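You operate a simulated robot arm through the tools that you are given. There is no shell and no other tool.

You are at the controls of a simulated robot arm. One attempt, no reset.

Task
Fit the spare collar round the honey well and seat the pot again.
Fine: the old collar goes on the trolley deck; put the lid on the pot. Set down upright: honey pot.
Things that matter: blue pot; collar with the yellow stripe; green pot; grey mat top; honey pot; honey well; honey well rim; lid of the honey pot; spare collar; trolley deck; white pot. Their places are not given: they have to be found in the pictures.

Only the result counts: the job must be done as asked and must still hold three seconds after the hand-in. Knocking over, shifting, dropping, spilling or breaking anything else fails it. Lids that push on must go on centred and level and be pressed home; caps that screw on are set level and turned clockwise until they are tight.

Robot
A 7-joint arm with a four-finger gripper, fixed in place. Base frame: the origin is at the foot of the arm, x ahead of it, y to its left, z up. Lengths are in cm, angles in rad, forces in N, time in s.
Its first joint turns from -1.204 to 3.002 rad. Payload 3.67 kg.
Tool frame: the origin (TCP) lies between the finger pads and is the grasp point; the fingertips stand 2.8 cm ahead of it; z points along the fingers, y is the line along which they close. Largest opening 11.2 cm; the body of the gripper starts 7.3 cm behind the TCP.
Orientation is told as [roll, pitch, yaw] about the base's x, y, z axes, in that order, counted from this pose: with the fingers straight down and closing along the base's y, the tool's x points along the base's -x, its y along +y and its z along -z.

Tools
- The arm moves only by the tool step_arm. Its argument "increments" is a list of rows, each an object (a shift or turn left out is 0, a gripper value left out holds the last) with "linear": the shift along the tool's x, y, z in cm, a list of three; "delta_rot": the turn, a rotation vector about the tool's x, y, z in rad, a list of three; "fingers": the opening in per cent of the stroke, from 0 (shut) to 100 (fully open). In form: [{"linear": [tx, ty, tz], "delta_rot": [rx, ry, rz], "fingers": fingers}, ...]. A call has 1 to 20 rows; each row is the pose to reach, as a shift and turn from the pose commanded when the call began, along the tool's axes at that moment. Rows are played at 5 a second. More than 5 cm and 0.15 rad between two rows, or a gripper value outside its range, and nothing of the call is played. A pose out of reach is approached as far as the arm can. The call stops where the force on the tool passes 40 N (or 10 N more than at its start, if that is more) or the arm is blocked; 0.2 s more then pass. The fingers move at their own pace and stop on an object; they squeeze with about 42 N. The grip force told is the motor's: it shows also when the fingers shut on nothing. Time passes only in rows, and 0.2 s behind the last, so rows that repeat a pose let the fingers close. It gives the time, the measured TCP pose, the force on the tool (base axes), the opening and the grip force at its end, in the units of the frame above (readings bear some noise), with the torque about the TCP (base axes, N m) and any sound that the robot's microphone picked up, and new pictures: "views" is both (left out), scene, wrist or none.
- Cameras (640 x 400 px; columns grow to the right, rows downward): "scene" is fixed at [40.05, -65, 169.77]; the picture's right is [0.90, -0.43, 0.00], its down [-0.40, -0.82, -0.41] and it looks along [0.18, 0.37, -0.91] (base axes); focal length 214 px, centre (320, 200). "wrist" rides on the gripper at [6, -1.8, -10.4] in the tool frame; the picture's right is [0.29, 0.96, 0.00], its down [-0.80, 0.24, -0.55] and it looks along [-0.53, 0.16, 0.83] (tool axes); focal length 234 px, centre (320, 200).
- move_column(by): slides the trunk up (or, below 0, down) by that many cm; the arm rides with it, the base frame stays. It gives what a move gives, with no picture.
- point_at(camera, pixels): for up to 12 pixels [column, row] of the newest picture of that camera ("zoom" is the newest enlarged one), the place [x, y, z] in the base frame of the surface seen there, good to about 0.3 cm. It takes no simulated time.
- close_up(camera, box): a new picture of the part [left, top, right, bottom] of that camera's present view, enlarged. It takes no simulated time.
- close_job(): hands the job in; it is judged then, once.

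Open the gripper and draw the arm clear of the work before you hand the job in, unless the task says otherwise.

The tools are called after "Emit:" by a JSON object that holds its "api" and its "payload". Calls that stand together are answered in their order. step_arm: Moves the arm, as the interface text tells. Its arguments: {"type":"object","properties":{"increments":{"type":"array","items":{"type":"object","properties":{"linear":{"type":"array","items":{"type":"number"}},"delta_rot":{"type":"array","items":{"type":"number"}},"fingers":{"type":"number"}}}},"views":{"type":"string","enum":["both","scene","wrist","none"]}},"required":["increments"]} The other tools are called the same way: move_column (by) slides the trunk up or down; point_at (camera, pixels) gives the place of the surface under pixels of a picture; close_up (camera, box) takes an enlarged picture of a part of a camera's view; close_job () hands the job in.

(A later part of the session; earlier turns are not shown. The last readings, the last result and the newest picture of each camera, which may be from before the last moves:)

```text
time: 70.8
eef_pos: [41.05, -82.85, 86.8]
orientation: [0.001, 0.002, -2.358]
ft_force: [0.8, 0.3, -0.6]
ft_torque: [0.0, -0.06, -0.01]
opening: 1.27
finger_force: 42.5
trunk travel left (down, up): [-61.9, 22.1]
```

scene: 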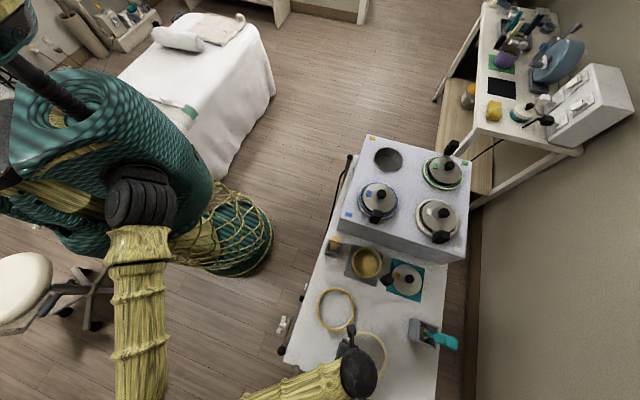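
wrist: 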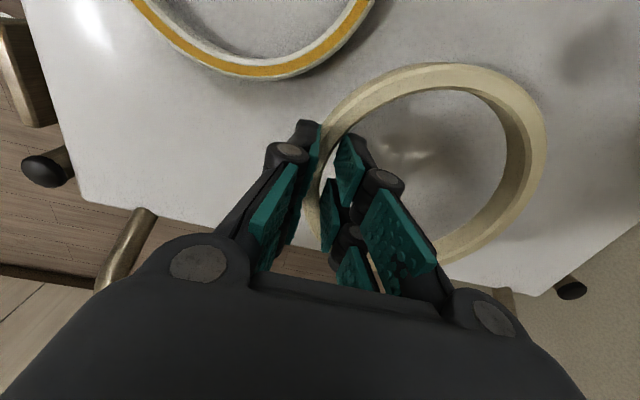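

The spare is gripped (1.3 cm wall, thicker than the old one) and lifted. I raise it with the trunk.

Emit:
{"api": "move_column", "payload": {"by": 21}}

Emit:
{"api": "step_arm", "payload": {"increments": [{"linear": [0, 0, -3]}, {"linear": [0, 0, -6]}, {"linear": [0, 0, -8]}, {"linear": [0, 0, -8]}]}}

Emit:
{"api": "close_up", "payload": {"camera": "wrist", "box": [290, 40, 570, 280]}}

```text
time: 73.0
eef_pos: [41.18, -82.74, 107.91]
orientation: [0.002, 0.002, -2.356]
ft_force: [0.7, 0.1, 0.1]
ft_torque: [0.02, -0.02, 0.04]
opening: 1.27
finger_force: 42.4
trunk travel left (down, up): [-82.9, 1.1]
```

```text
time: 74.0
eef_pos: [40.7, -82.96, 115.9]
orientation: [0.003, 0.002, -2.356]
ft_force: [0.6, 0.1, 0.1]
ft_torque: [0.02, -0.02, -0.04]
opening: 1.31
finger_force: 42.1
trunk travel left (down, up): [-82.9, 1.1]
```

scene: 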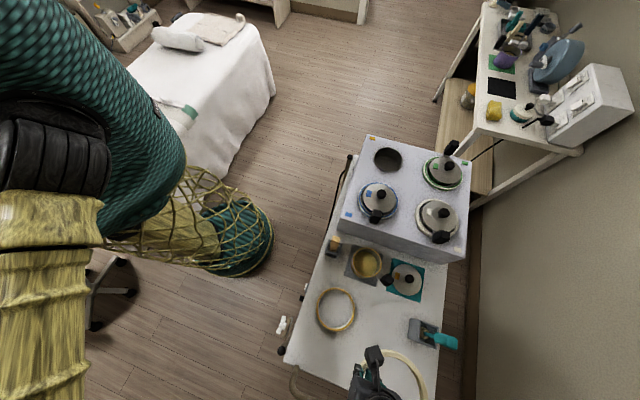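
wrist: 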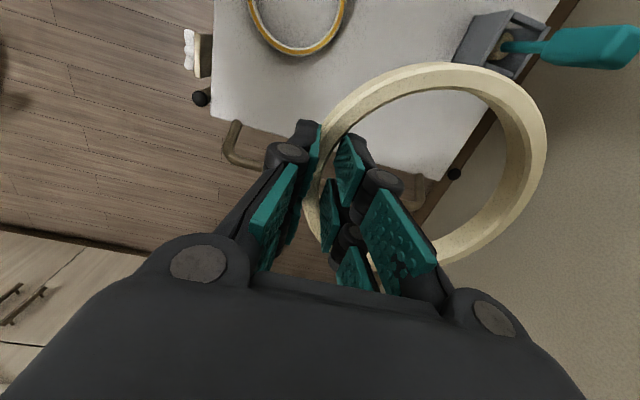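

```text
1.67 times, centred on (430, 160) of wrist
```

zoom: 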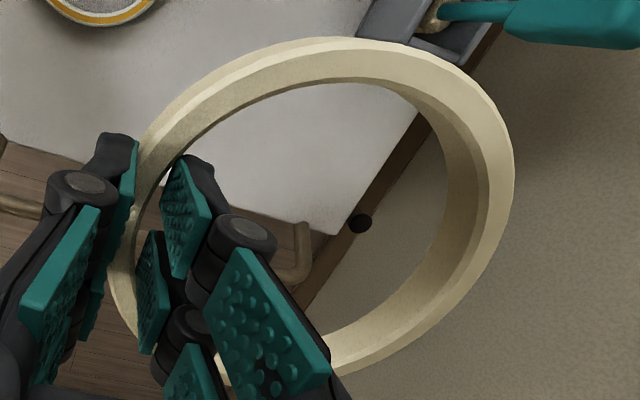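

I measure points on the held ring's top inner and outer edges.

Emit:
{"api": "point_at", "payload": {"camera": "zoom", "pixels": [[510, 180], [488, 180], [478, 180], [490, 110], [470, 117], [440, 62], [430, 85], [320, 42], [320, 76], [400, 347], [460, 290], [455, 275]]}}

Emit:
{"api": "point_at", "payload": {"camera": "zoom", "pixels": [[340, 368], [340, 350], [380, 80], [250, 65], [250, 98], [200, 95], [205, 130], [130, 330], [500, 230], [482, 225], [380, 45], [150, 160]]}}

```text
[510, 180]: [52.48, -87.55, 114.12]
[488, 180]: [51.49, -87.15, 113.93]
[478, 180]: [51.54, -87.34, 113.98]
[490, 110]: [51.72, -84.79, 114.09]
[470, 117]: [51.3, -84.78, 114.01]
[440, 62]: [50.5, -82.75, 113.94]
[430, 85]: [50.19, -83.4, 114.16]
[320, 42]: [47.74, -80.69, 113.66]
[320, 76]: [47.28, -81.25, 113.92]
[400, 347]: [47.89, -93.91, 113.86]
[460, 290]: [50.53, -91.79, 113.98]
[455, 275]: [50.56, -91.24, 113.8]
```

```text
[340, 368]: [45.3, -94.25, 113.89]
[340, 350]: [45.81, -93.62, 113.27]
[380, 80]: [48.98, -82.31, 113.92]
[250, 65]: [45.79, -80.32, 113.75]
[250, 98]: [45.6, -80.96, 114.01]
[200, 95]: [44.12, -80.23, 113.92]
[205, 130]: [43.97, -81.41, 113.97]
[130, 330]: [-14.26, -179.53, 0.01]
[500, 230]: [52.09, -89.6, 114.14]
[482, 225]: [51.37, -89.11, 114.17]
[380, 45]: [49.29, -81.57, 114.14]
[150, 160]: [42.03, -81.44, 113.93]
```

The held ring's centre is ≈(45.45,-87.3), r 6.92, top level at z≈114. The well is unobstructed in the scene now, so I measure its rim closely.

Emit:
{"api": "close_up", "payload": {"camera": "scene", "box": [368, 142, 408, 177]}}

```text
11.43 times, centred on (388, 160) of scene
```

zoom: 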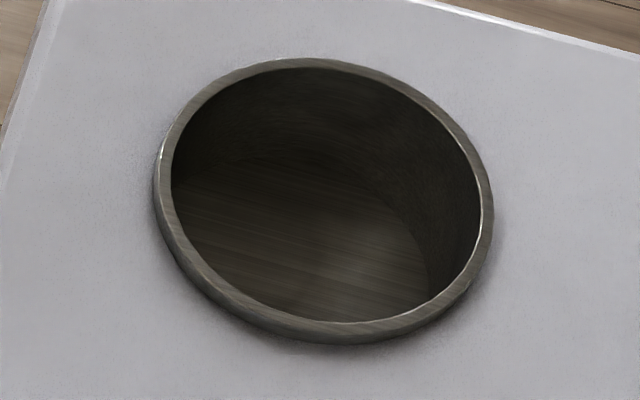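

I sample the rim top all round and the heater surface next to it.

Emit:
{"api": "point_at", "payload": {"camera": "zoom", "pixels": [[310, 64], [170, 150], [220, 88], [420, 98], [482, 185], [484, 240], [440, 299], [370, 327], [280, 314], [220, 277], [178, 220], [250, 72]]}}

Emit:
{"api": "point_at", "payload": {"camera": "zoom", "pixels": [[310, 61], [165, 160], [490, 200], [488, 250], [370, 332], [270, 314], [200, 262], [350, 66], [455, 135], [400, 326], [100, 250], [560, 250]]}}

```text
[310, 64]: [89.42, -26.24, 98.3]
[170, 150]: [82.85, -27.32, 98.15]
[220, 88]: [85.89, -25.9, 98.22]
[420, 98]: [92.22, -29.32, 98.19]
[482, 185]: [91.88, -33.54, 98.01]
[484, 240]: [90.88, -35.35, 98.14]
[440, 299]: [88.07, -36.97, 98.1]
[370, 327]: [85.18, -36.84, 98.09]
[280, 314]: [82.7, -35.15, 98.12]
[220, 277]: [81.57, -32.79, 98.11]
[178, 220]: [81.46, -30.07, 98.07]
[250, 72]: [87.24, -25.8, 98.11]
```

```text
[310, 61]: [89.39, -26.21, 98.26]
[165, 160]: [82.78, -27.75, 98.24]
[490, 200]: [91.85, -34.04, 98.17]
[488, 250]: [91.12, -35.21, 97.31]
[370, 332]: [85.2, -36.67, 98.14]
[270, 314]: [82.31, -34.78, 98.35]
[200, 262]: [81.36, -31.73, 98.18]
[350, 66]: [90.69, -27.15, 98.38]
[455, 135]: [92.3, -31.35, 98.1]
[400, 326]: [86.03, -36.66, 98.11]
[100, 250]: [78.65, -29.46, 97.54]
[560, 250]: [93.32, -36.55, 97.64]
```

Well centre ≈(86.89,-31.38), rim mid r≈5.62, top 98.15. I carry the spare toward it in two halves at a safe height.

Emit:
{"api": "step_arm", "payload": {"increments": [{"linear": [2.76, -0.4, 0], "delta_rot": [0, 0, -0.018]}, {"linear": [5.51, -0.79, 0], "delta_rot": [0, 0, -0.036]}, {"linear": [8.27, -1.19, 0], "delta_rot": [0, 0, -0.055]}, {"linear": [11.02, -1.58, 0], "delta_rot": [0, 0, -0.073]}, {"linear": [13.78, -1.98, 0], "delta_rot": [0, 0, -0.091]}, {"linear": [16.54, -2.38, 0], "delta_rot": [0, 0, -0.109]}, {"linear": [19.29, -2.77, 0], "delta_rot": [0, 0, -0.127]}, {"linear": [22.05, -3.17, 0], "delta_rot": [0, 0, -0.145]}, {"linear": [24.8, -3.57, 0], "delta_rot": [0, 0, -0.164]}, {"linear": [27.56, -3.96, 0], "delta_rot": [0, 0, -0.182]}, {"linear": [30.31, -4.36, 0], "delta_rot": [0, 0, -0.2]}, {"linear": [33.07, -4.75, 0], "delta_rot": [0, 0, -0.218]}, {"linear": [33.07, -4.75, 0], "delta_rot": [0, 0, -0.218]}], "views": "scene"}}

```text
time: 76.8
eef_pos: [61.03, -56.27, 115.96]
orientation: [0.001, 0.001, -2.137]
ft_force: [-0.3, -0.2, -0.1]
ft_torque: [-0.01, -0.02, 0.0]
opening: 1.28
finger_force: 42.2
trunk travel left (down, up): [-82.9, 1.1]
```

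scene: 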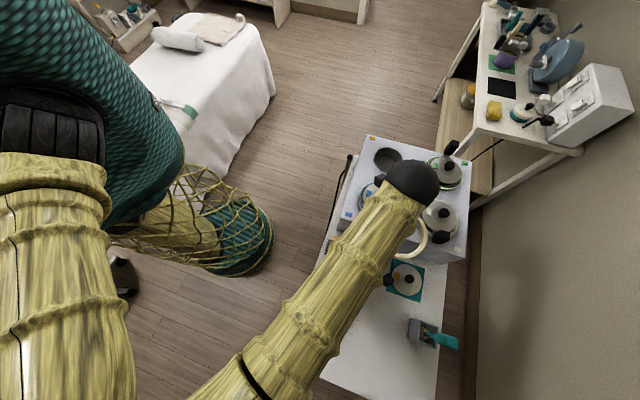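

Halfway and level. I go on to above the well.

Emit:
{"api": "step_arm", "payload": {"increments": [{"linear": [2.77, 0.19, 0], "delta_rot": [0, 0, -0.018]}, {"linear": [5.54, 0.38, 0], "delta_rot": [0, 0, -0.036]}, {"linear": [8.3, 0.57, 0], "delta_rot": [0, 0, -0.055]}, {"linear": [11.07, 0.75, 0], "delta_rot": [0, 0, -0.073]}, {"linear": [13.84, 0.94, 0], "delta_rot": [0, 0, -0.091]}, {"linear": [16.6, 1.13, 0], "delta_rot": [0, 0, -0.109]}, {"linear": [19.37, 1.32, 0], "delta_rot": [0, 0, -0.127]}, {"linear": [22.14, 1.5, 0], "delta_rot": [0, 0, -0.145]}, {"linear": [24.9, 1.7, 0], "delta_rot": [0, 0, -0.163]}, {"linear": [27.68, 1.88, 0], "delta_rot": [0, 0, -0.181]}, {"linear": [30.44, 2.07, 0], "delta_rot": [0, 0, -0.2]}, {"linear": [33.21, 2.26, 0], "delta_rot": [0, 0, -0.217]}, {"linear": [33.21, 2.26, 3], "delta_rot": [0, 0, -0.217]}, {"linear": [33.21, 2.26, 6], "delta_rot": [0, 0, -0.217]}, {"linear": [33.21, 2.26, 9], "delta_rot": [0, 0, -0.217]}, {"linear": [33.21, 2.26, 9], "delta_rot": [0, 0, -0.217]}]}}

Emit:
{"api": "close_up", "payload": {"camera": "wrist", "box": [290, 40, 570, 280]}}

```text
time: 80.2
eef_pos: [80.84, -29.17, 107.09]
orientation: [0.001, 0.001, -1.92]
ft_force: [0.1, -0.4, -0.6]
ft_torque: [-0.01, 0.0, 0.0]
opening: 1.26
finger_force: 42.3
trunk travel left (down, up): [-82.9, 1.1]
```

scene: 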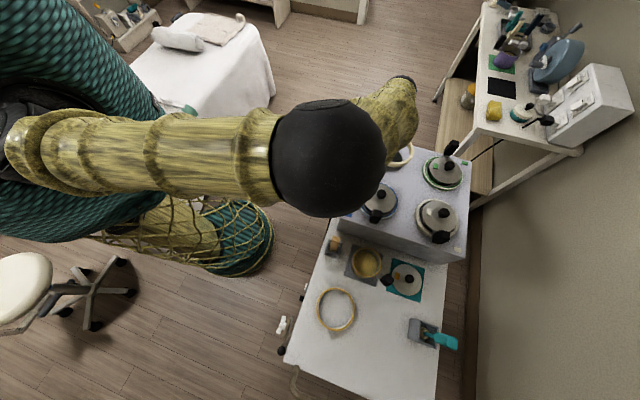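
wrist: 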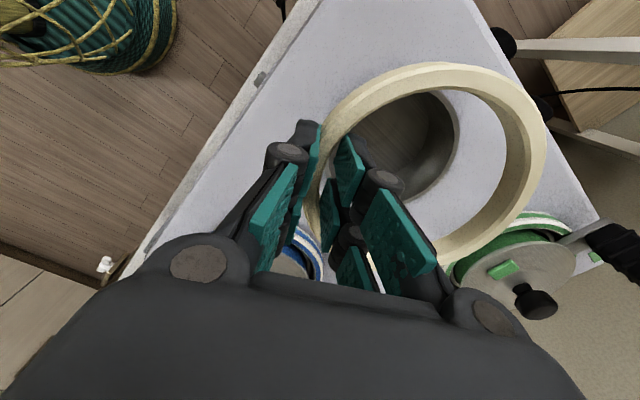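

```text
1.67 times, centred on (430, 160) of wrist
```

zoom: 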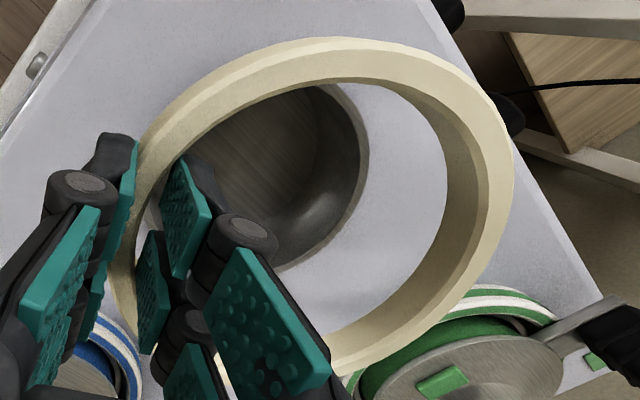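

I measure ring and rim in this same view to align them.

Emit:
{"api": "point_at", "payload": {"camera": "zoom", "pixels": [[510, 180], [491, 110], [441, 62], [320, 41], [400, 347], [460, 292], [380, 44], [500, 232], [250, 63], [340, 369], [470, 85], [200, 92]]}}

Emit:
{"api": "point_at", "payload": {"camera": "zoom", "pixels": [[366, 160], [363, 140], [352, 110], [358, 185], [345, 215], [320, 245], [285, 265], [335, 92], [365, 150], [440, 250], [150, 210], [335, 230]]}}

```text
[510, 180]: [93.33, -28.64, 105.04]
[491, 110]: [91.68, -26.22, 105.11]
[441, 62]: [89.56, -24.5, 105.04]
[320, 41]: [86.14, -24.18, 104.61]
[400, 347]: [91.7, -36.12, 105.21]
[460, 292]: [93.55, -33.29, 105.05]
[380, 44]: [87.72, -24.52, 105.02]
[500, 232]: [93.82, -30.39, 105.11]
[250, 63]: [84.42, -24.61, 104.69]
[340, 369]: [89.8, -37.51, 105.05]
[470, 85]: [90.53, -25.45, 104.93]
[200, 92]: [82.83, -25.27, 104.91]
```

```text
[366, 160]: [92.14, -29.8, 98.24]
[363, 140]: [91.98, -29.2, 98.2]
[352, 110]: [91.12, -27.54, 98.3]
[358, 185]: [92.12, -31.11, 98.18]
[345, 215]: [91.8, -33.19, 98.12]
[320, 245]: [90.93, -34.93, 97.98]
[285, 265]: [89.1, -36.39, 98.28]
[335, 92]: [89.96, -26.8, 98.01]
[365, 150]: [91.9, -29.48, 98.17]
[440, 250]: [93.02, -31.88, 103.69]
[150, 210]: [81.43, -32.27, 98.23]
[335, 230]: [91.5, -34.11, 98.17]
```

Ring centre ≈(86.88,-31.13), well centre ≈(86.8,-31.36). I shift by the difference and go down to just above the rim.

Emit:
{"api": "step_arm", "payload": {"increments": [{"linear": [-0.12, 0, 1.5]}, {"linear": [-0.23, 0, 3]}, {"linear": [-0.23, 0, 4.2]}, {"linear": [-0.23, 0, 4.2]}]}}

Emit:
{"api": "close_up", "payload": {"camera": "wrist", "box": [290, 40, 570, 280]}}

Emit:
{"api": "close_up", "payload": {"camera": "scene", "box": [380, 140, 420, 175]}}

```text
time: 81.2
eef_pos: [80.85, -29.45, 102.72]
orientation: [0.002, 0.001, -1.919]
ft_force: [0.2, -0.1, 0.4]
ft_torque: [-0.01, 0.02, 0.02]
opening: 1.3
finger_force: 42.2
trunk travel left (down, up): [-82.9, 1.1]
```

scene: 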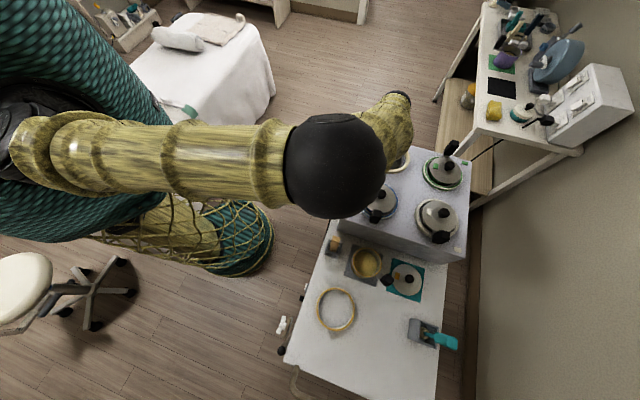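
wrist: 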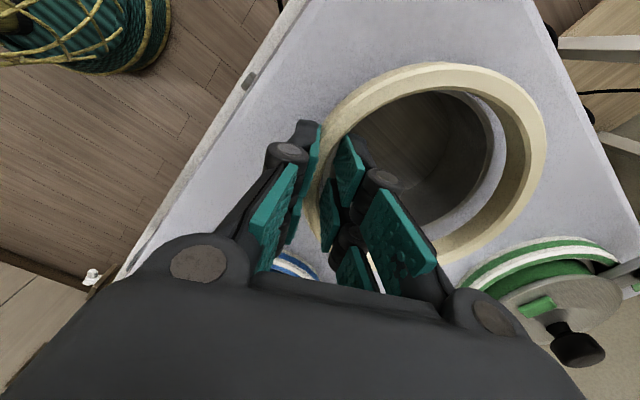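

```text
1.67 times, centred on (430, 160) of wrist
```

zoom: 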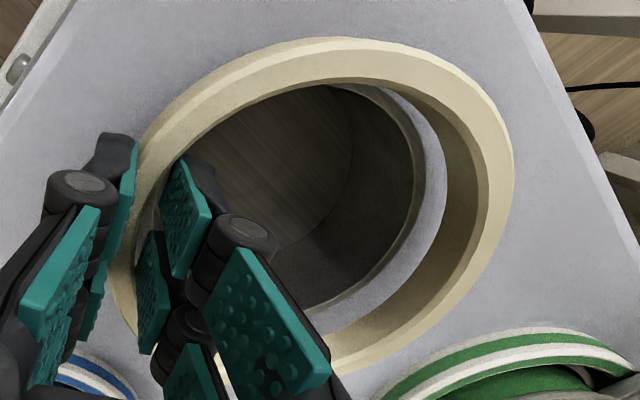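

```text
11.43 times, centred on (400, 158) of scene
```

zoom: 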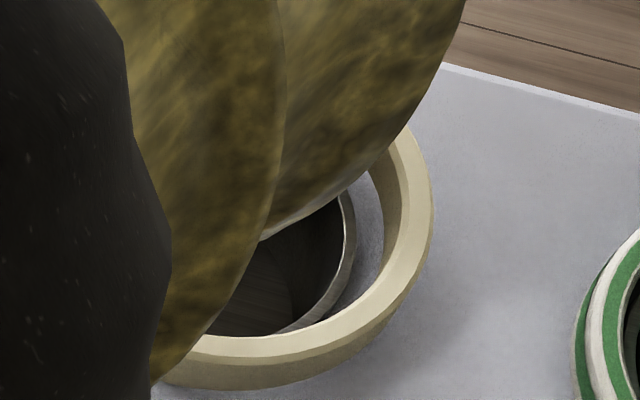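

I take a tighter wrist zoom of the gap between rim and ring.

Emit:
{"api": "close_up", "payload": {"camera": "wrist", "box": [400, 70, 550, 240]}}

```text
2.35 times, centred on (475, 155) of wrist
```

zoom: 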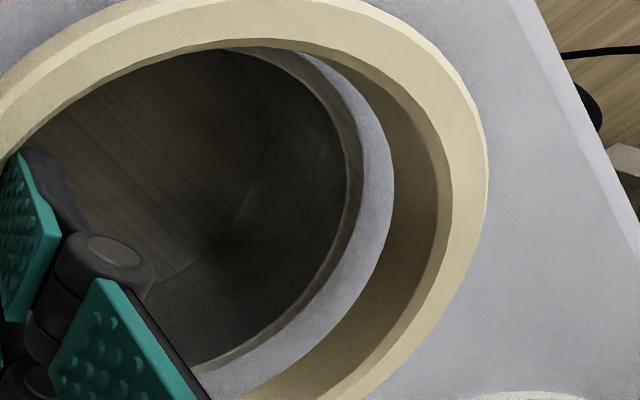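

Ray geometry gives rim centre (0.36,6.6) r≈5.7 and ring inner centre ≈(0.2,6.6) r≈6.05 in the tool frame — aligned to ~0.15 cm. I shift 0.13 along tool x and lower gently.

Emit:
{"api": "step_arm", "payload": {"increments": [{"linear": [0.13, 0, 0.2]}, {"linear": [0.13, 0, 0.5]}, {"linear": [0.13, 0, 0.8]}, {"linear": [0.13, 0, 1.1]}, {"linear": [0.13, 0, 1.1]}], "views": "wrist"}}

Emit:
{"api": "close_up", "payload": {"camera": "wrist", "box": [400, 70, 550, 240]}}

```text
time: 82.4
eef_pos: [80.83, -29.26, 101.63]
orientation: [0.0, 0.003, -1.92]
ft_force: [-0.2, -0.1, -0.5]
ft_torque: [-0.01, 0.03, 0.02]
opening: 1.26
finger_force: 42.0
trunk travel left (down, up): [-82.9, 1.1]
```

wrist: 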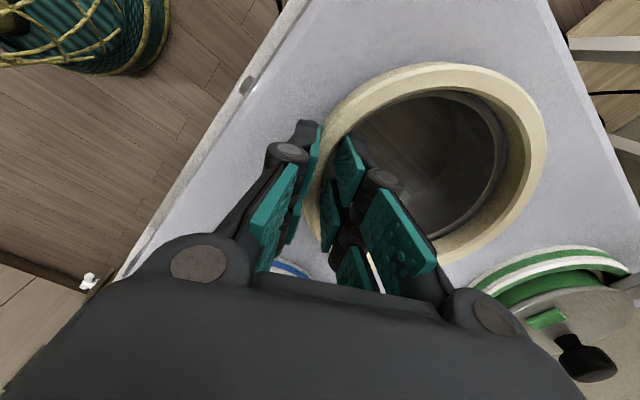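

```text
2.35 times, centred on (475, 155) of wrist
```

zoom: 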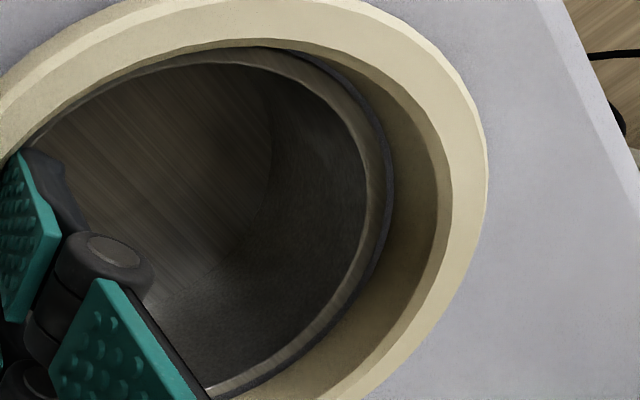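

No force and the ring already encircles the rim. I creep to contact with the heater top.

Emit:
{"api": "step_arm", "payload": {"increments": [{"linear": [0, 0, 0.1]}, {"linear": [0, 0, 0.2]}, {"linear": [0, 0, 0.2]}], "views": "none"}}

Emit:
{"api": "step_arm", "payload": {"increments": [{"linear": [0, 0, 0.1]}, {"linear": [0, 0, 0.2]}, {"linear": [0, 0, 0.2]}], "views": "wrist"}}

```text
time: 83.2
eef_pos: [80.96, -29.25, 101.58]
orientation: [0.003, 0.003, -1.921]
ft_force: [-0.6, -0.2, -0.3]
ft_torque: [0.01, -0.01, 0.02]
opening: 1.27
finger_force: 41.5
trunk travel left (down, up): [-82.9, 1.1]
```

```text
time: 84.0
eef_pos: [80.82, -29.22, 101.43]
orientation: [0.001, 0.003, -1.921]
ft_force: [0.4, -0.1, 0.0]
ft_torque: [0.05, 0.04, 0.0]
opening: 1.29
finger_force: 42.2
trunk travel left (down, up): [-82.9, 1.1]
```

wrist: 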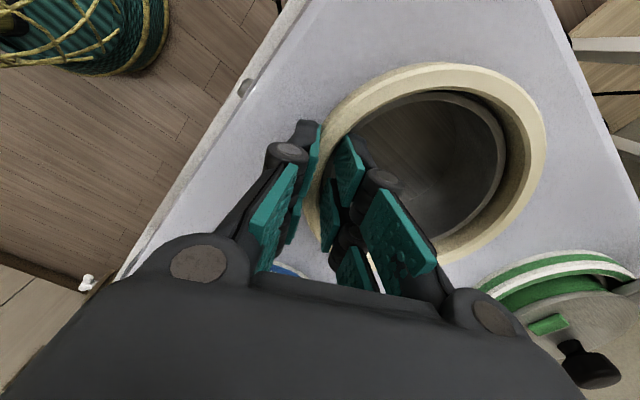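

Nearly down; one more small step until a clear contact.

Emit:
{"api": "step_arm", "payload": {"increments": [{"linear": [0, 0, 0.1]}, {"linear": [0, 0, 0.2]}, {"linear": [0, 0, 0.2]}], "views": "none"}}

```text
time: 84.8
eef_pos: [80.83, -29.15, 101.21]
orientation: [0.003, 0.003, -1.92]
ft_force: [-0.9, 0.5, 5.3]
ft_torque: [-0.17, 0.05, -0.07]
opening: 1.29
finger_force: 41.6
trunk travel left (down, up): [-82.9, 1.1]
```

Contact (5.3 N). I release and rise.

Emit:
{"api": "step_arm", "payload": {"increments": [{"linear": [0, 0, -0.05], "fingers": 12}, {"linear": [0, 0, -0.1], "fingers": 20}, {"linear": [0, 0, -0.1], "fingers": 27}, {"linear": [0, 0, -0.1], "fingers": 27}, {"linear": [0, 0, -1.5]}, {"linear": [0, 0, -4]}, {"linear": [0, 0, -8]}, {"linear": [0, 0, -12]}, {"linear": [0, 0, -12]}]}}

Emit:
{"api": "close_up", "payload": {"camera": "wrist", "box": [290, 40, 490, 190]}}

```text
time: 86.8
eef_pos: [80.74, -29.29, 112.91]
orientation: [-0.001, 0.002, -1.92]
ft_force: [0.0, -0.9, -0.2]
ft_torque: [-0.01, 0.02, 0.02]
opening: 3.01
finger_force: 0.2
trunk travel left (down, up): [-82.9, 1.1]
```

scene: 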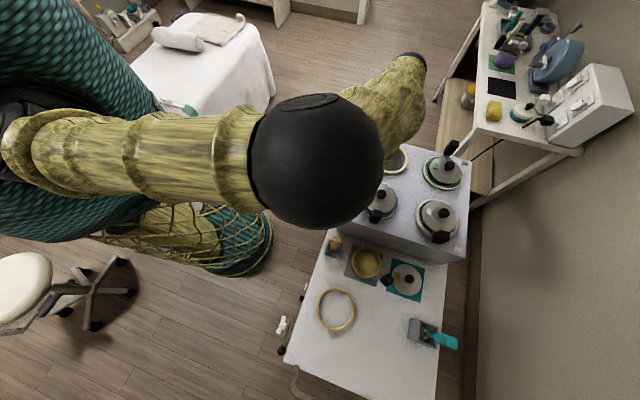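
wrist: 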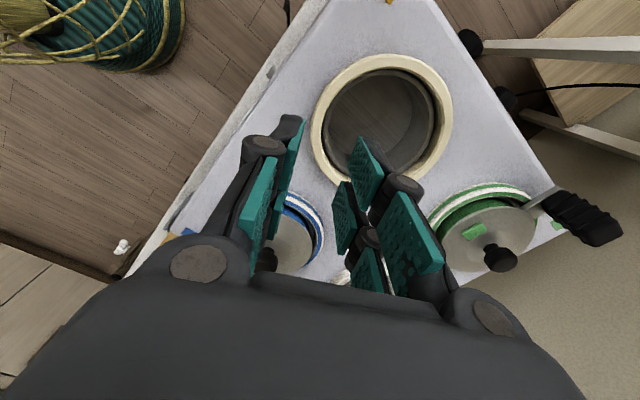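

```text
2.67 times, centred on (390, 115) of wrist
```

zoom: 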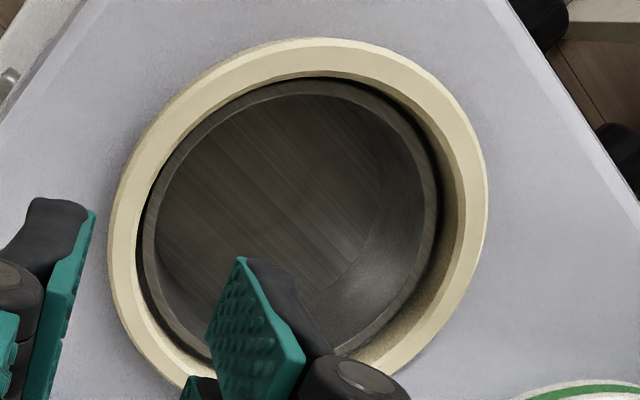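

The spare collar encircles the rim. I check its level via top heights.

Emit:
{"api": "point_at", "payload": {"camera": "zoom", "pixels": [[300, 48], [200, 95], [122, 230], [140, 320], [475, 200], [440, 110], [445, 290], [390, 355], [370, 60], [300, 86], [150, 230], [428, 220]]}}

```text
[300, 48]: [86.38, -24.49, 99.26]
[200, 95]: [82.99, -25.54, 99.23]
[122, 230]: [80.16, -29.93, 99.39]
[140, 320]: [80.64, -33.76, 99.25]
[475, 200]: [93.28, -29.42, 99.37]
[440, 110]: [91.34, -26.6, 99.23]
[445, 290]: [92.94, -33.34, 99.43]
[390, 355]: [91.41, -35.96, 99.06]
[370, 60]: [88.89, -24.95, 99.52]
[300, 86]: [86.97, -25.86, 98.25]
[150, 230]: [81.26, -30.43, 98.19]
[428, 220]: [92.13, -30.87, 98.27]
```

Level at z≈99.3 all round — seated. Now I go back to the honey pot's handle on the grey mat (TCP ≈(63.1,-69.85), yaw 1.835), rising first.

Emit:
{"api": "step_arm", "payload": {"increments": [{"linear": [-1, 0, -3], "fingers": 45}, {"linear": [-2.45, -0.15, -5], "delta_rot": [0, 0, 0.14]}, {"linear": [-4.91, -0.3, -5], "delta_rot": [0, 0, 0.281]}, {"linear": [-7.36, -0.45, -5], "delta_rot": [0, 0, 0.422]}, {"linear": [-9.81, -0.6, -5], "delta_rot": [0, 0, 0.562]}, {"linear": [-12.27, -0.75, -5], "delta_rot": [0, 0, 0.703]}, {"linear": [-14.72, -0.9, -5], "delta_rot": [0, 0, 0.843]}, {"linear": [-17.17, -1.05, -5], "delta_rot": [0, 0, 0.984]}, {"linear": [-19.63, -1.2, -5], "delta_rot": [0, 0, 1.124]}, {"linear": [-22.08, -1.35, -5], "delta_rot": [0, 0, 1.265]}, {"linear": [-24.53, -1.51, -5], "delta_rot": [0, 0, 1.406]}, {"linear": [-26.99, -1.66, -5], "delta_rot": [0, 0, 1.546]}, {"linear": [-29.44, -1.81, -5], "delta_rot": [0, 0, 1.687]}, {"linear": [-31.89, -1.96, -5], "delta_rot": [0, 0, 1.827]}, {"linear": [-34.35, -2.11, -5], "delta_rot": [0, 0, 1.968]}, {"linear": [-36.8, -2.26, -5], "delta_rot": [0, 0, 2.108]}, {"linear": [-39.25, -2.41, -5], "delta_rot": [0, 0, 2.249]}, {"linear": [-41.71, -2.56, -5], "delta_rot": [0, 0, 2.39]}, {"linear": [-44.16, -2.71, -5], "delta_rot": [0, 0, 2.53]}, {"linear": [-44.16, -2.71, -5], "delta_rot": [0, 0, 2.53]}]}}

Emit:
{"api": "move_column", "payload": {"by": -14}}

Emit:
{"api": "step_arm", "payload": {"increments": [{"linear": [0, 0, 0]}]}}

```text
time: 91.0
eef_pos: [63.32, -70.05, 118.08]
orientation: [0.0, -0.003, 1.83]
ft_force: [0.4, -0.2, -0.2]
ft_torque: [-0.05, 0.04, 0.03]
opening: 5.04
finger_force: 0.0
trunk travel left (down, up): [-82.9, 1.1]
```

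scene: 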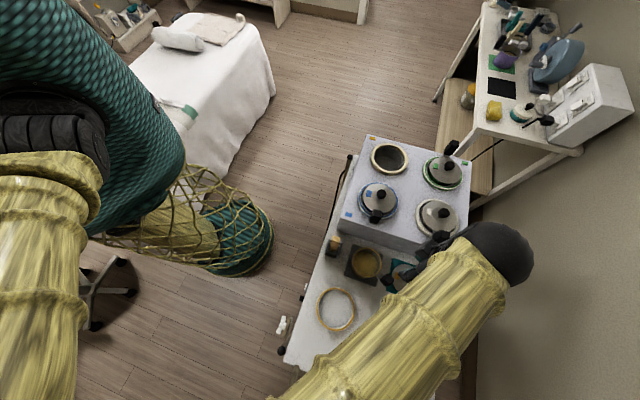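
wrist: 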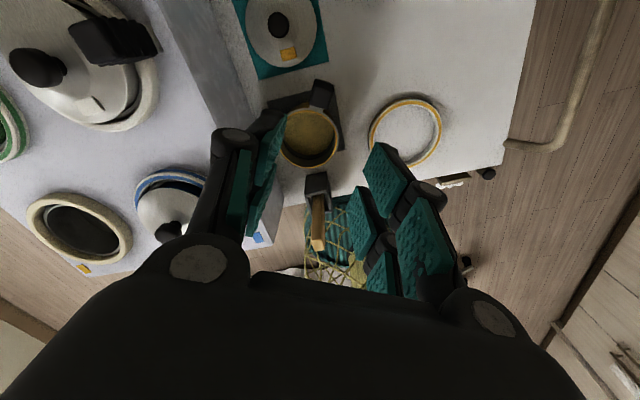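

```text
time: 92.7
eef_pos: [63.13, -69.49, 104.27]
orientation: [-0.001, -0.001, 1.832]
ft_force: [0.4, 0.3, 0.5]
ft_torque: [0.02, 0.01, 0.01]
opening: 5.02
finger_force: 0.0
trunk travel left (down, up): [-68.9, 15.1]
```

```text
time: 93.1
eef_pos: [63.25, -69.75, 104.13]
orientation: [-0.001, 0.0, 1.833]
ft_force: [-0.7, 0.2, -0.8]
ft_torque: [-0.01, -0.02, -0.01]
opening: 5.03
finger_force: 0.2
trunk travel left (down, up): [-68.9, 15.1]
```

scene: 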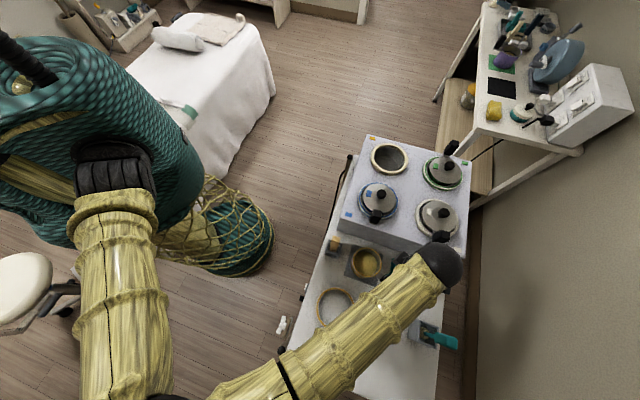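
wrist: 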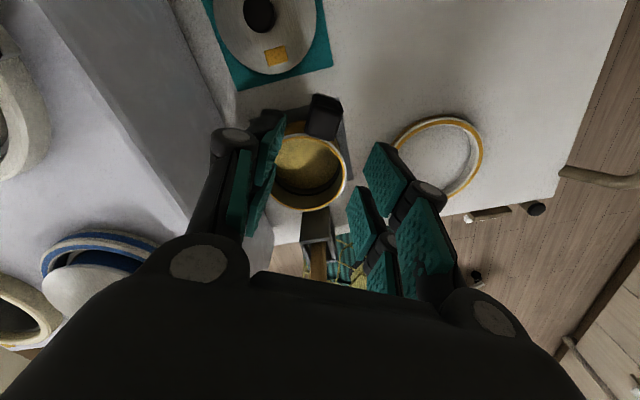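

I check the handle's place below the hand with a zoom.

Emit:
{"api": "close_up", "payload": {"camera": "wrist", "box": [250, 80, 380, 220]}}

```text
2.86 times, centred on (315, 150) of wrist
```

zoom: 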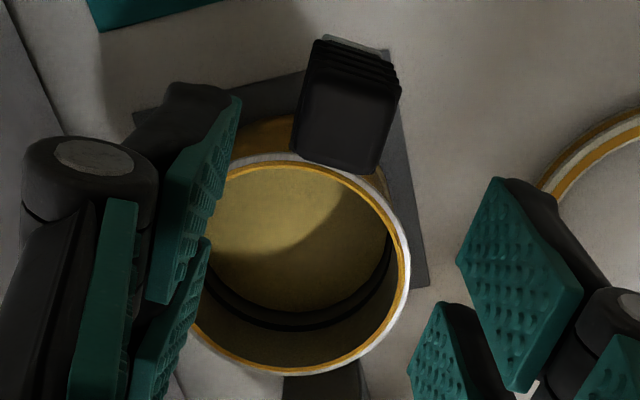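

Emit:
{"api": "point_at", "payload": {"camera": "zoom", "pixels": [[320, 85], [385, 100], [305, 140], [365, 158], [345, 120], [215, 170], [300, 370], [408, 260], [280, 160], [395, 215], [350, 360], [240, 350]]}}

```text
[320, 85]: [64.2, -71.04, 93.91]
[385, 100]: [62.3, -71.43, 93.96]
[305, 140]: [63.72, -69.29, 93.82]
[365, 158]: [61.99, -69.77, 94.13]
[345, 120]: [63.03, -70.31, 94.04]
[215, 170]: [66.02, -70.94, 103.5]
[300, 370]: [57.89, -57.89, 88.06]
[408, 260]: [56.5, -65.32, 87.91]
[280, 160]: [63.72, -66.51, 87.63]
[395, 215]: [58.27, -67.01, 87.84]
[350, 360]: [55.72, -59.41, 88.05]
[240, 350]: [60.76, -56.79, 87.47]
```

Handle top centre ≈(63.05,-70.4). I adjust and lower to z≈91, then close.

Emit:
{"api": "step_arm", "payload": {"increments": [{"linear": [0.29, 0.28, 3]}, {"linear": [0.29, 0.28, 6]}, {"linear": [0.29, 0.28, 9]}, {"linear": [0.29, 0.28, 11.5]}, {"linear": [0.29, 0.28, 13]}, {"linear": [0.29, 0.28, 13]}], "views": "wrist"}}

Emit:
{"api": "step_arm", "payload": {"increments": [{"fingers": 30}, {"fingers": 0}, {"fingers": 0}, {"fingers": 0}], "views": "wrist"}}

```text
time: 94.5
eef_pos: [63.18, -70.16, 90.94]
orientation: [-0.001, -0.002, 1.832]
ft_force: [-0.8, 0.1, 0.3]
ft_torque: [-0.05, -0.02, 0.0]
opening: 5.03
finger_force: 0.0
trunk travel left (down, up): [-68.9, 15.1]
```

wrist: 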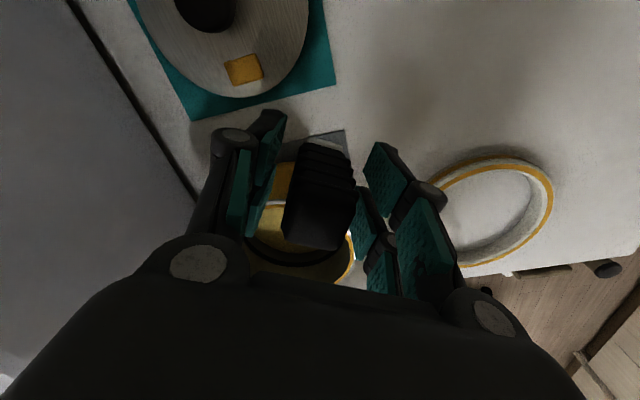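

```text
time: 95.5
eef_pos: [63.14, -70.25, 91.16]
orientation: [-0.004, -0.001, 1.832]
ft_force: [-0.5, -1.4, 0.1]
ft_torque: [-0.19, -0.01, 0.03]
opening: 2.78
finger_force: 42.6
trunk travel left (down, up): [-68.9, 15.1]
```

wrist: 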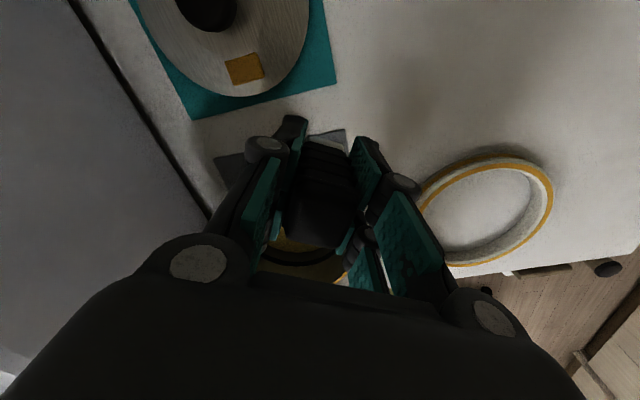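

Gripped. I lift slowly, then with the trunk, to z≈123.

Emit:
{"api": "step_arm", "payload": {"increments": [{"linear": [0, 0, -0.5]}, {"linear": [0, 0, -1.2]}, {"linear": [0, 0, -2.2]}, {"linear": [0, 0, -3.5]}, {"linear": [0, 0, -5]}, {"linear": [0, 0, -5]}], "views": "none"}}

Emit:
{"api": "move_column", "payload": {"by": 15}}

Emit:
{"api": "step_arm", "payload": {"increments": [{"linear": [0, 0, -2]}, {"linear": [0, 0, -4]}, {"linear": [0, 0, -6]}, {"linear": [0, 0, -8]}, {"linear": [0, 0, -10]}, {"linear": [0, 0, -12]}, {"linear": [0, 0, -12]}]}}

```text
time: 96.9
eef_pos: [63.26, -70.28, 96.07]
orientation: [-0.002, 0.0, 1.833]
ft_force: [0.4, -0.3, -4.9]
ft_torque: [-0.23, -0.06, -0.03]
opening: 2.78
finger_force: 41.9
trunk travel left (down, up): [-68.9, 15.1]
```

```text
time: 98.6
eef_pos: [63.17, -70.28, 111.05]
orientation: [-0.003, 0.001, 1.832]
ft_force: [0.1, 0.2, -3.5]
ft_torque: [-0.26, -0.08, -0.03]
opening: 2.77
finger_force: 41.4
trunk travel left (down, up): [-83.9, 0.1]
```

```text
time: 100.2
eef_pos: [63.24, -70.2, 122.97]
orientation: [0.001, 0.001, 1.833]
ft_force: [0.3, -0.3, -3.4]
ft_torque: [-0.22, -0.08, 0.02]
opening: 2.79
finger_force: 41.7
trunk travel left (down, up): [-83.9, 0.1]
```

scene: 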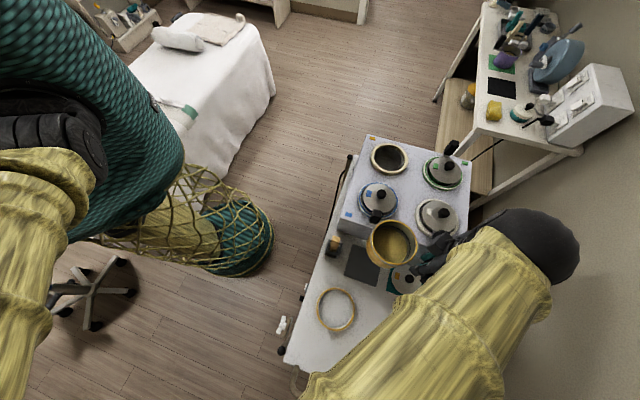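
wrist: 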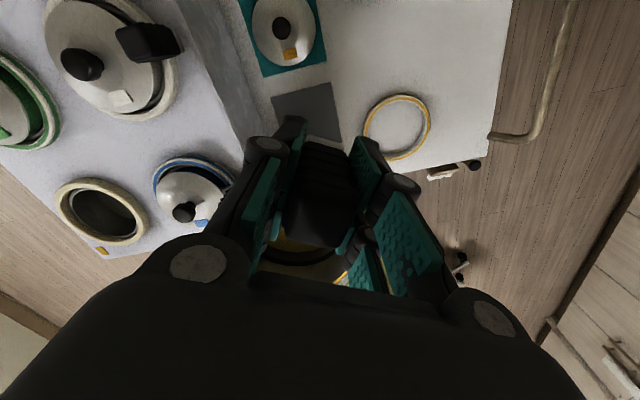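

The pot is lifted level. I measure its rim centre relative to the hand.

Emit:
{"api": "close_up", "payload": {"camera": "scene", "box": [360, 210, 430, 275]}}

```text
6.15 times, centred on (395, 242) of scene
```

zoom: 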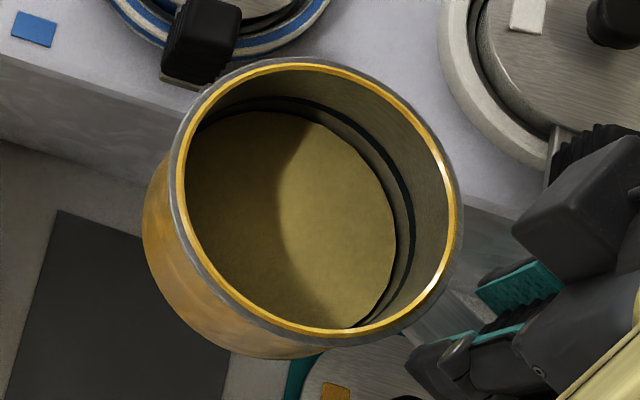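

Emit:
{"api": "point_at", "payload": {"camera": "zoom", "pixels": [[300, 64], [230, 80], [186, 130], [175, 190], [200, 260], [250, 315], [330, 335], [400, 313], [448, 250], [455, 190], [430, 130], [370, 80]]}}

```text
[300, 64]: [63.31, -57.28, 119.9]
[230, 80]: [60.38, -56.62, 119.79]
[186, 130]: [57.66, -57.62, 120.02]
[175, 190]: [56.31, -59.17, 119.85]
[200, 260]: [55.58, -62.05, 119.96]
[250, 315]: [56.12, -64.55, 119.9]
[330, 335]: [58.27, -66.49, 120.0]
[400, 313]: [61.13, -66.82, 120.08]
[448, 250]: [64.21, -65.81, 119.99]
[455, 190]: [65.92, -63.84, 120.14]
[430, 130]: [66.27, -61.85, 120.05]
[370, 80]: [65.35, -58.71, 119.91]
```

The pot's centre is (60.9,-61.73), i.e. 8.82 cm behind the TCP along tool x. I carry it back toward the well in two halves.

Emit:
{"api": "step_arm", "payload": {"increments": [{"linear": [-1.5, -1.69, 0], "delta_rot": [0, 0, -0.087]}, {"linear": [-2.99, -3.38, 0], "delta_rot": [0, 0, -0.175]}, {"linear": [-4.49, -5.07, 0], "delta_rot": [0, 0, -0.262]}, {"linear": [-5.98, -6.75, 0], "delta_rot": [0, 0, -0.349]}, {"linear": [-7.48, -8.44, 0], "delta_rot": [0, 0, -0.437]}, {"linear": [-8.97, -10.13, 0], "delta_rot": [0, 0, -0.524]}, {"linear": [-10.47, -11.82, 0], "delta_rot": [0, 0, -0.611]}, {"linear": [-11.96, -13.5, 0], "delta_rot": [0, 0, -0.699]}, {"linear": [-13.46, -15.2, 0], "delta_rot": [0, 0, -0.786]}, {"linear": [-14.95, -16.88, 0], "delta_rot": [0, 0, -0.873]}, {"linear": [-16.45, -18.57, 0], "delta_rot": [0, 0, -0.96]}, {"linear": [-17.94, -20.26, 0], "delta_rot": [0, 0, -1.048]}, {"linear": [-17.94, -20.26, 0], "delta_rot": [0, 0, -1.048]}], "views": "wrist"}}

```text
time: 103.0
eef_pos: [78.02, -47.51, 122.92]
orientation: [0.0, 0.002, 2.882]
ft_force: [-1.0, -0.1, -3.5]
ft_torque: [-0.07, -0.21, 0.0]
opening: 2.8
finger_force: 41.8
trunk travel left (down, up): [-83.9, 0.1]
```

wrist: 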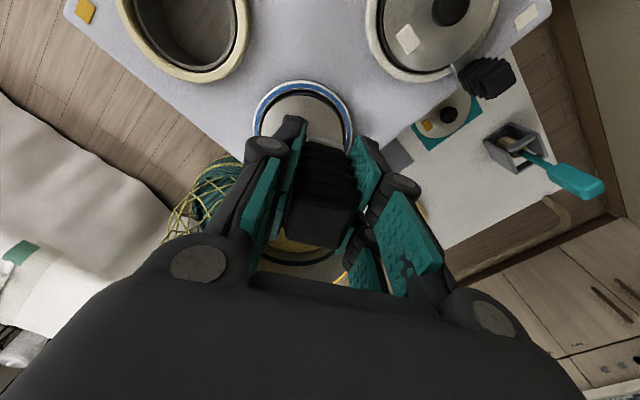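

Halfway. I continue to above the well.

Emit:
{"api": "step_arm", "payload": {"increments": [{"linear": [0.73, -2.13, 0], "delta_rot": [0, 0, -0.087]}, {"linear": [1.46, -4.25, 0], "delta_rot": [0, 0, -0.175]}, {"linear": [2.19, -6.38, 0], "delta_rot": [0, 0, -0.262]}, {"linear": [2.92, -8.5, 0], "delta_rot": [0, 0, -0.349]}, {"linear": [3.65, -10.63, 0], "delta_rot": [0, 0, -0.436]}, {"linear": [4.39, -12.75, 0], "delta_rot": [0, 0, -0.524]}, {"linear": [5.12, -14.88, 0], "delta_rot": [0, 0, -0.611]}, {"linear": [5.85, -17, 0], "delta_rot": [0, 0, -0.698]}, {"linear": [6.58, -19.13, 0], "delta_rot": [0, 0, -0.785]}, {"linear": [7.31, -21.25, 0], "delta_rot": [0, 0, -0.873]}, {"linear": [8.04, -23.38, 0], "delta_rot": [0, 0, -0.96]}, {"linear": [8.77, -25.5, 0], "delta_rot": [0, 0, -1.047]}, {"linear": [8.77, -25.5, 0], "delta_rot": [0, 0, -1.047]}]}}

Emit:
{"api": "close_up", "payload": {"camera": "scene", "box": [365, 95, 445, 180]}}

```text
time: 105.8
eef_pos: [93.18, -25.37, 123.05]
orientation: [-0.001, 0.001, -2.354]
ft_force: [0.1, -0.3, -2.8]
ft_torque: [0.18, -0.17, 0.01]
opening: 2.79
finger_force: 42.2
trunk travel left (down, up): [-83.9, 0.1]
```

scene: 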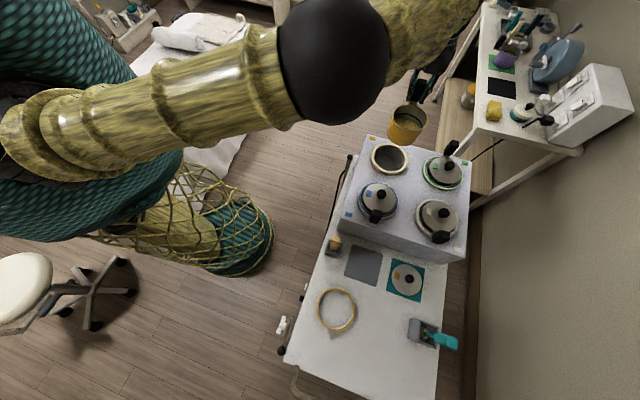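
wrist: 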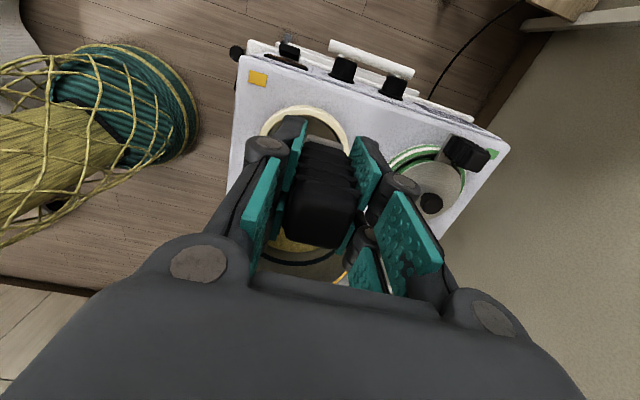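

```text
4.71 times, centred on (405, 138) of scene
```

zoom: 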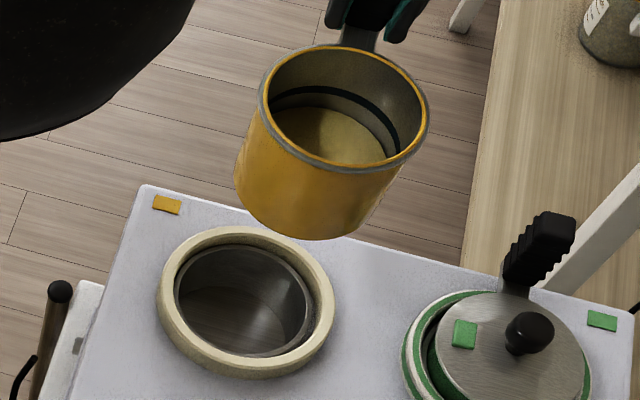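

Both pot and well are visible. I measure the pot rim (z≈120) points now.

Emit:
{"api": "point_at", "payload": {"camera": "zoom", "pixels": [[340, 48], [295, 60], [265, 95], [266, 125], [300, 157], [345, 170], [385, 164], [418, 140], [425, 112], [405, 75], [375, 55], [280, 142]]}}

Emit:
{"api": "point_at", "payload": {"camera": "zoom", "pixels": [[240, 232], [195, 247], [168, 280], [166, 315], [190, 350], [235, 367], [285, 360], [320, 335], [328, 300], [310, 262], [275, 240], [213, 238]]}}

Emit:
{"api": "point_at", "payload": {"camera": "zoom", "pixels": [[240, 246], [195, 265], [177, 290], [185, 322], [215, 345], [255, 355], [290, 345], [308, 322], [305, 290], [280, 260], [310, 305], [200, 335]]}}

```text
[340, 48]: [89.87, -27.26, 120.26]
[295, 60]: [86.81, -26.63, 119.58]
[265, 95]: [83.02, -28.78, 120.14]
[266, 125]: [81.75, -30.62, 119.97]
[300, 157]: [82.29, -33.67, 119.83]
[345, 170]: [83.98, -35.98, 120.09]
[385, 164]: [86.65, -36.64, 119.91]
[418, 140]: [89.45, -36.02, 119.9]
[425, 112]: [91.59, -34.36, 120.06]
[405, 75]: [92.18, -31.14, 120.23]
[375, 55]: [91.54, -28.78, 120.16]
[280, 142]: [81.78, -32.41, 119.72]
```

```text
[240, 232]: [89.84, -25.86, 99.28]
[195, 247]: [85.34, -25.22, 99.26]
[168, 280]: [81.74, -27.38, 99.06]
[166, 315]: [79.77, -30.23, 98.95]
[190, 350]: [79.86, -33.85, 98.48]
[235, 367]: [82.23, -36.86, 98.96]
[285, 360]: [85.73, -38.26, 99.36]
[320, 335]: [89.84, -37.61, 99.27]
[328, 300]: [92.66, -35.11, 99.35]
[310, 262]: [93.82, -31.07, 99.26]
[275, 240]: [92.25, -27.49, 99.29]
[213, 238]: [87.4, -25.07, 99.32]
```

```text
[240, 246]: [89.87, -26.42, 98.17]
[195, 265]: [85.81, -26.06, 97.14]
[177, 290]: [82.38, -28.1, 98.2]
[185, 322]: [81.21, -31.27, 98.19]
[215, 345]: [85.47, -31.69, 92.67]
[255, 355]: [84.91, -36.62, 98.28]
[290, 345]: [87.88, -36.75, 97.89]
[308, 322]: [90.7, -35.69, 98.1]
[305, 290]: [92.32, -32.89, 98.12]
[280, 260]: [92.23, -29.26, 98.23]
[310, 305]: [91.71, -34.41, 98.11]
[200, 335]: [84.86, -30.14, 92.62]
```

The rim heights suggest the pot droops by ~0.03 rad on its far side. I correct the tool tilt by −0.025 about tool y and re-measure closely.

Emit:
{"api": "step_arm", "payload": {"increments": [{"delta_rot": [0, -0.012, 0]}, {"delta_rot": [0, -0.025, 0]}, {"delta_rot": [0, -0.025, 0]}, {"delta_rot": [0, -0.025, 0]}], "views": "none"}}

Emit:
{"api": "close_up", "payload": {"camera": "scene", "box": [385, 98, 435, 148]}}

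```text
time: 106.8
eef_pos: [93.25, -25.22, 123.08]
orientation: [0.0, -0.024, -2.355]
ft_force: [-0.3, 0.5, -3.6]
ft_torque: [0.19, -0.18, -0.01]
opening: 2.77
finger_force: 41.2
trunk travel left (down, up): [-83.9, 0.1]
```

```text
8.00 times, centred on (410, 123) of scene
```

zoom: 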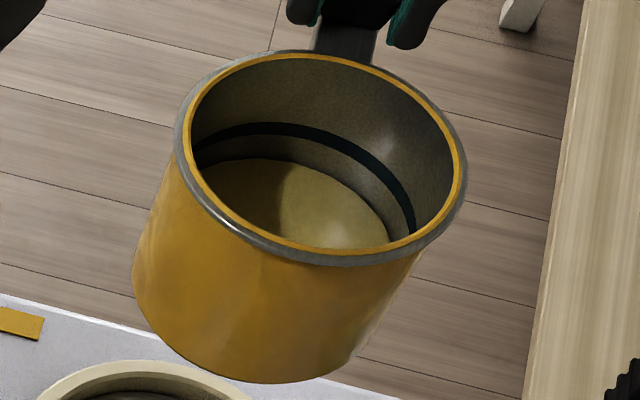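

I sample the rim's top face again.

Emit:
{"api": "point_at", "payload": {"camera": "zoom", "pixels": [[300, 56], [240, 68], [200, 97], [184, 145], [205, 199], [255, 236], [310, 252], [370, 255], [425, 235], [461, 190], [452, 135], [400, 80]]}}

Emit:
{"api": "point_at", "payload": {"camera": "zoom", "pixels": [[330, 58], [270, 60], [218, 82], [190, 115], [187, 170], [230, 220], [280, 246], [340, 256], [400, 247], [446, 215], [460, 160], [428, 104]]}}

```text
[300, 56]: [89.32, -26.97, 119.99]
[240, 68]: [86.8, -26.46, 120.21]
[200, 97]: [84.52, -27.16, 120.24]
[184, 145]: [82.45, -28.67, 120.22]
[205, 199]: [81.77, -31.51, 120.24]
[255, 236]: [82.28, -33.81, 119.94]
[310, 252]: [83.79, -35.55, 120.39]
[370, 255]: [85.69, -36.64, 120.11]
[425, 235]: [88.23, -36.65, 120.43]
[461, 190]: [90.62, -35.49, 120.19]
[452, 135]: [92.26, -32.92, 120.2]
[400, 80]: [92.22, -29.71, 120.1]
```

```text
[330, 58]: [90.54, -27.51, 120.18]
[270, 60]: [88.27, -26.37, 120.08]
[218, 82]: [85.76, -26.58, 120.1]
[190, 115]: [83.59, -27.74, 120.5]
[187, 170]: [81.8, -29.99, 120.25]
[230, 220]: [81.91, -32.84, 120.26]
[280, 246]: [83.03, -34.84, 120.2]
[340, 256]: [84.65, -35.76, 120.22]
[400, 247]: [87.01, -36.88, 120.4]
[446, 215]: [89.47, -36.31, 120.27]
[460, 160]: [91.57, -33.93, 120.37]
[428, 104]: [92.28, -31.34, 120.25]
```

Now it's level within ~0.01 (slightly over-corrected); pot centre ≈(87.07,-31.55) versus well (86.87,-31.35). I tilt back 0.01, shift −0.28 along tool y, and lower 11 cm compensating the tilt.

Emit:
{"api": "step_arm", "payload": {"increments": [{"linear": [-0.03, -0.14, 0], "delta_rot": [0, 0.01, 0]}, {"linear": [-0.03, -0.28, 0], "delta_rot": [0, 0.01, 0]}, {"linear": [-0.03, -0.28, 0], "delta_rot": [0, 0.01, 0]}], "views": "none"}}

Emit:
{"api": "step_arm", "payload": {"increments": [{"linear": [0.03, 0, 2]}, {"linear": [0.06, 0, 4]}, {"linear": [0.09, 0, 6]}, {"linear": [0.12, 0, 8]}, {"linear": [0.15, 0, 10]}, {"linear": [0.165, 0, 11]}, {"linear": [0.165, 0, 11]}]}}

Emit:
{"api": "close_up", "payload": {"camera": "scene", "box": [365, 110, 435, 180]}}

```text
time: 107.6
eef_pos: [93.01, -25.13, 123.04]
orientation: [0.001, -0.015, -2.354]
ft_force: [0.4, -0.2, -4.2]
ft_torque: [0.19, -0.18, -0.01]
opening: 2.76
finger_force: 42.0
trunk travel left (down, up): [-83.9, 0.1]
```

```text
time: 109.2
eef_pos: [92.73, -25.26, 111.87]
orientation: [-0.001, -0.015, -2.356]
ft_force: [-0.5, -0.5, -4.1]
ft_torque: [0.19, -0.19, 0.0]
opening: 2.76
finger_force: 41.9
trunk travel left (down, up): [-83.9, 0.1]
```

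scene: 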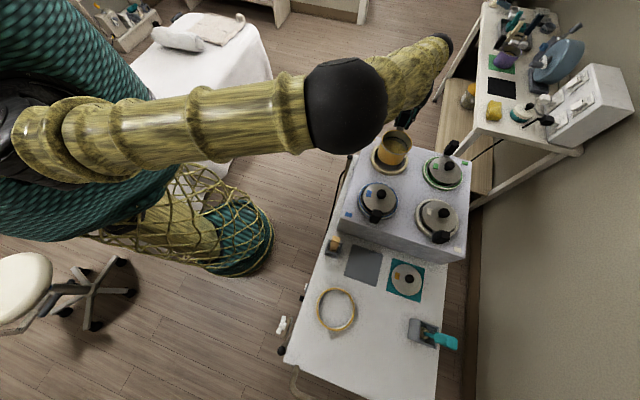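
wrist: 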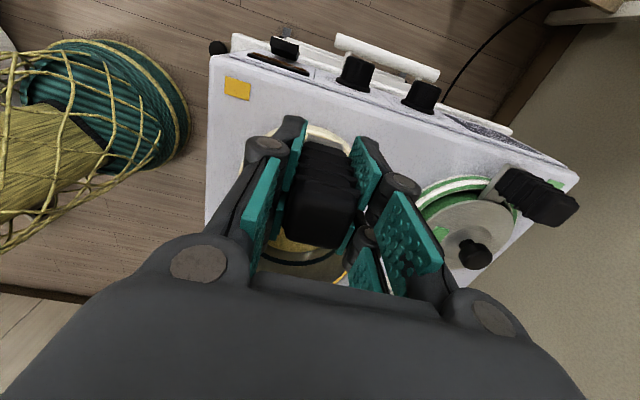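

```text
5.71 times, centred on (400, 145) of scene
```

zoom: 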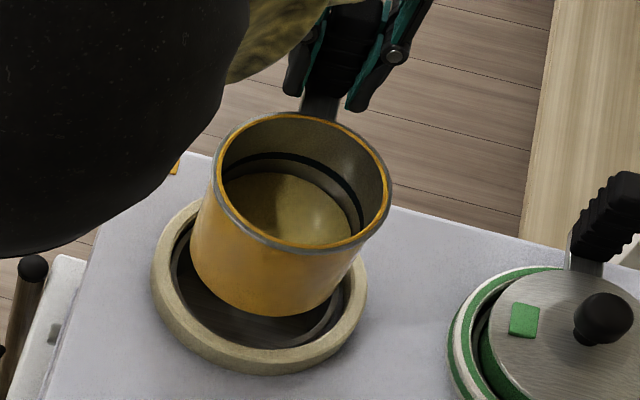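

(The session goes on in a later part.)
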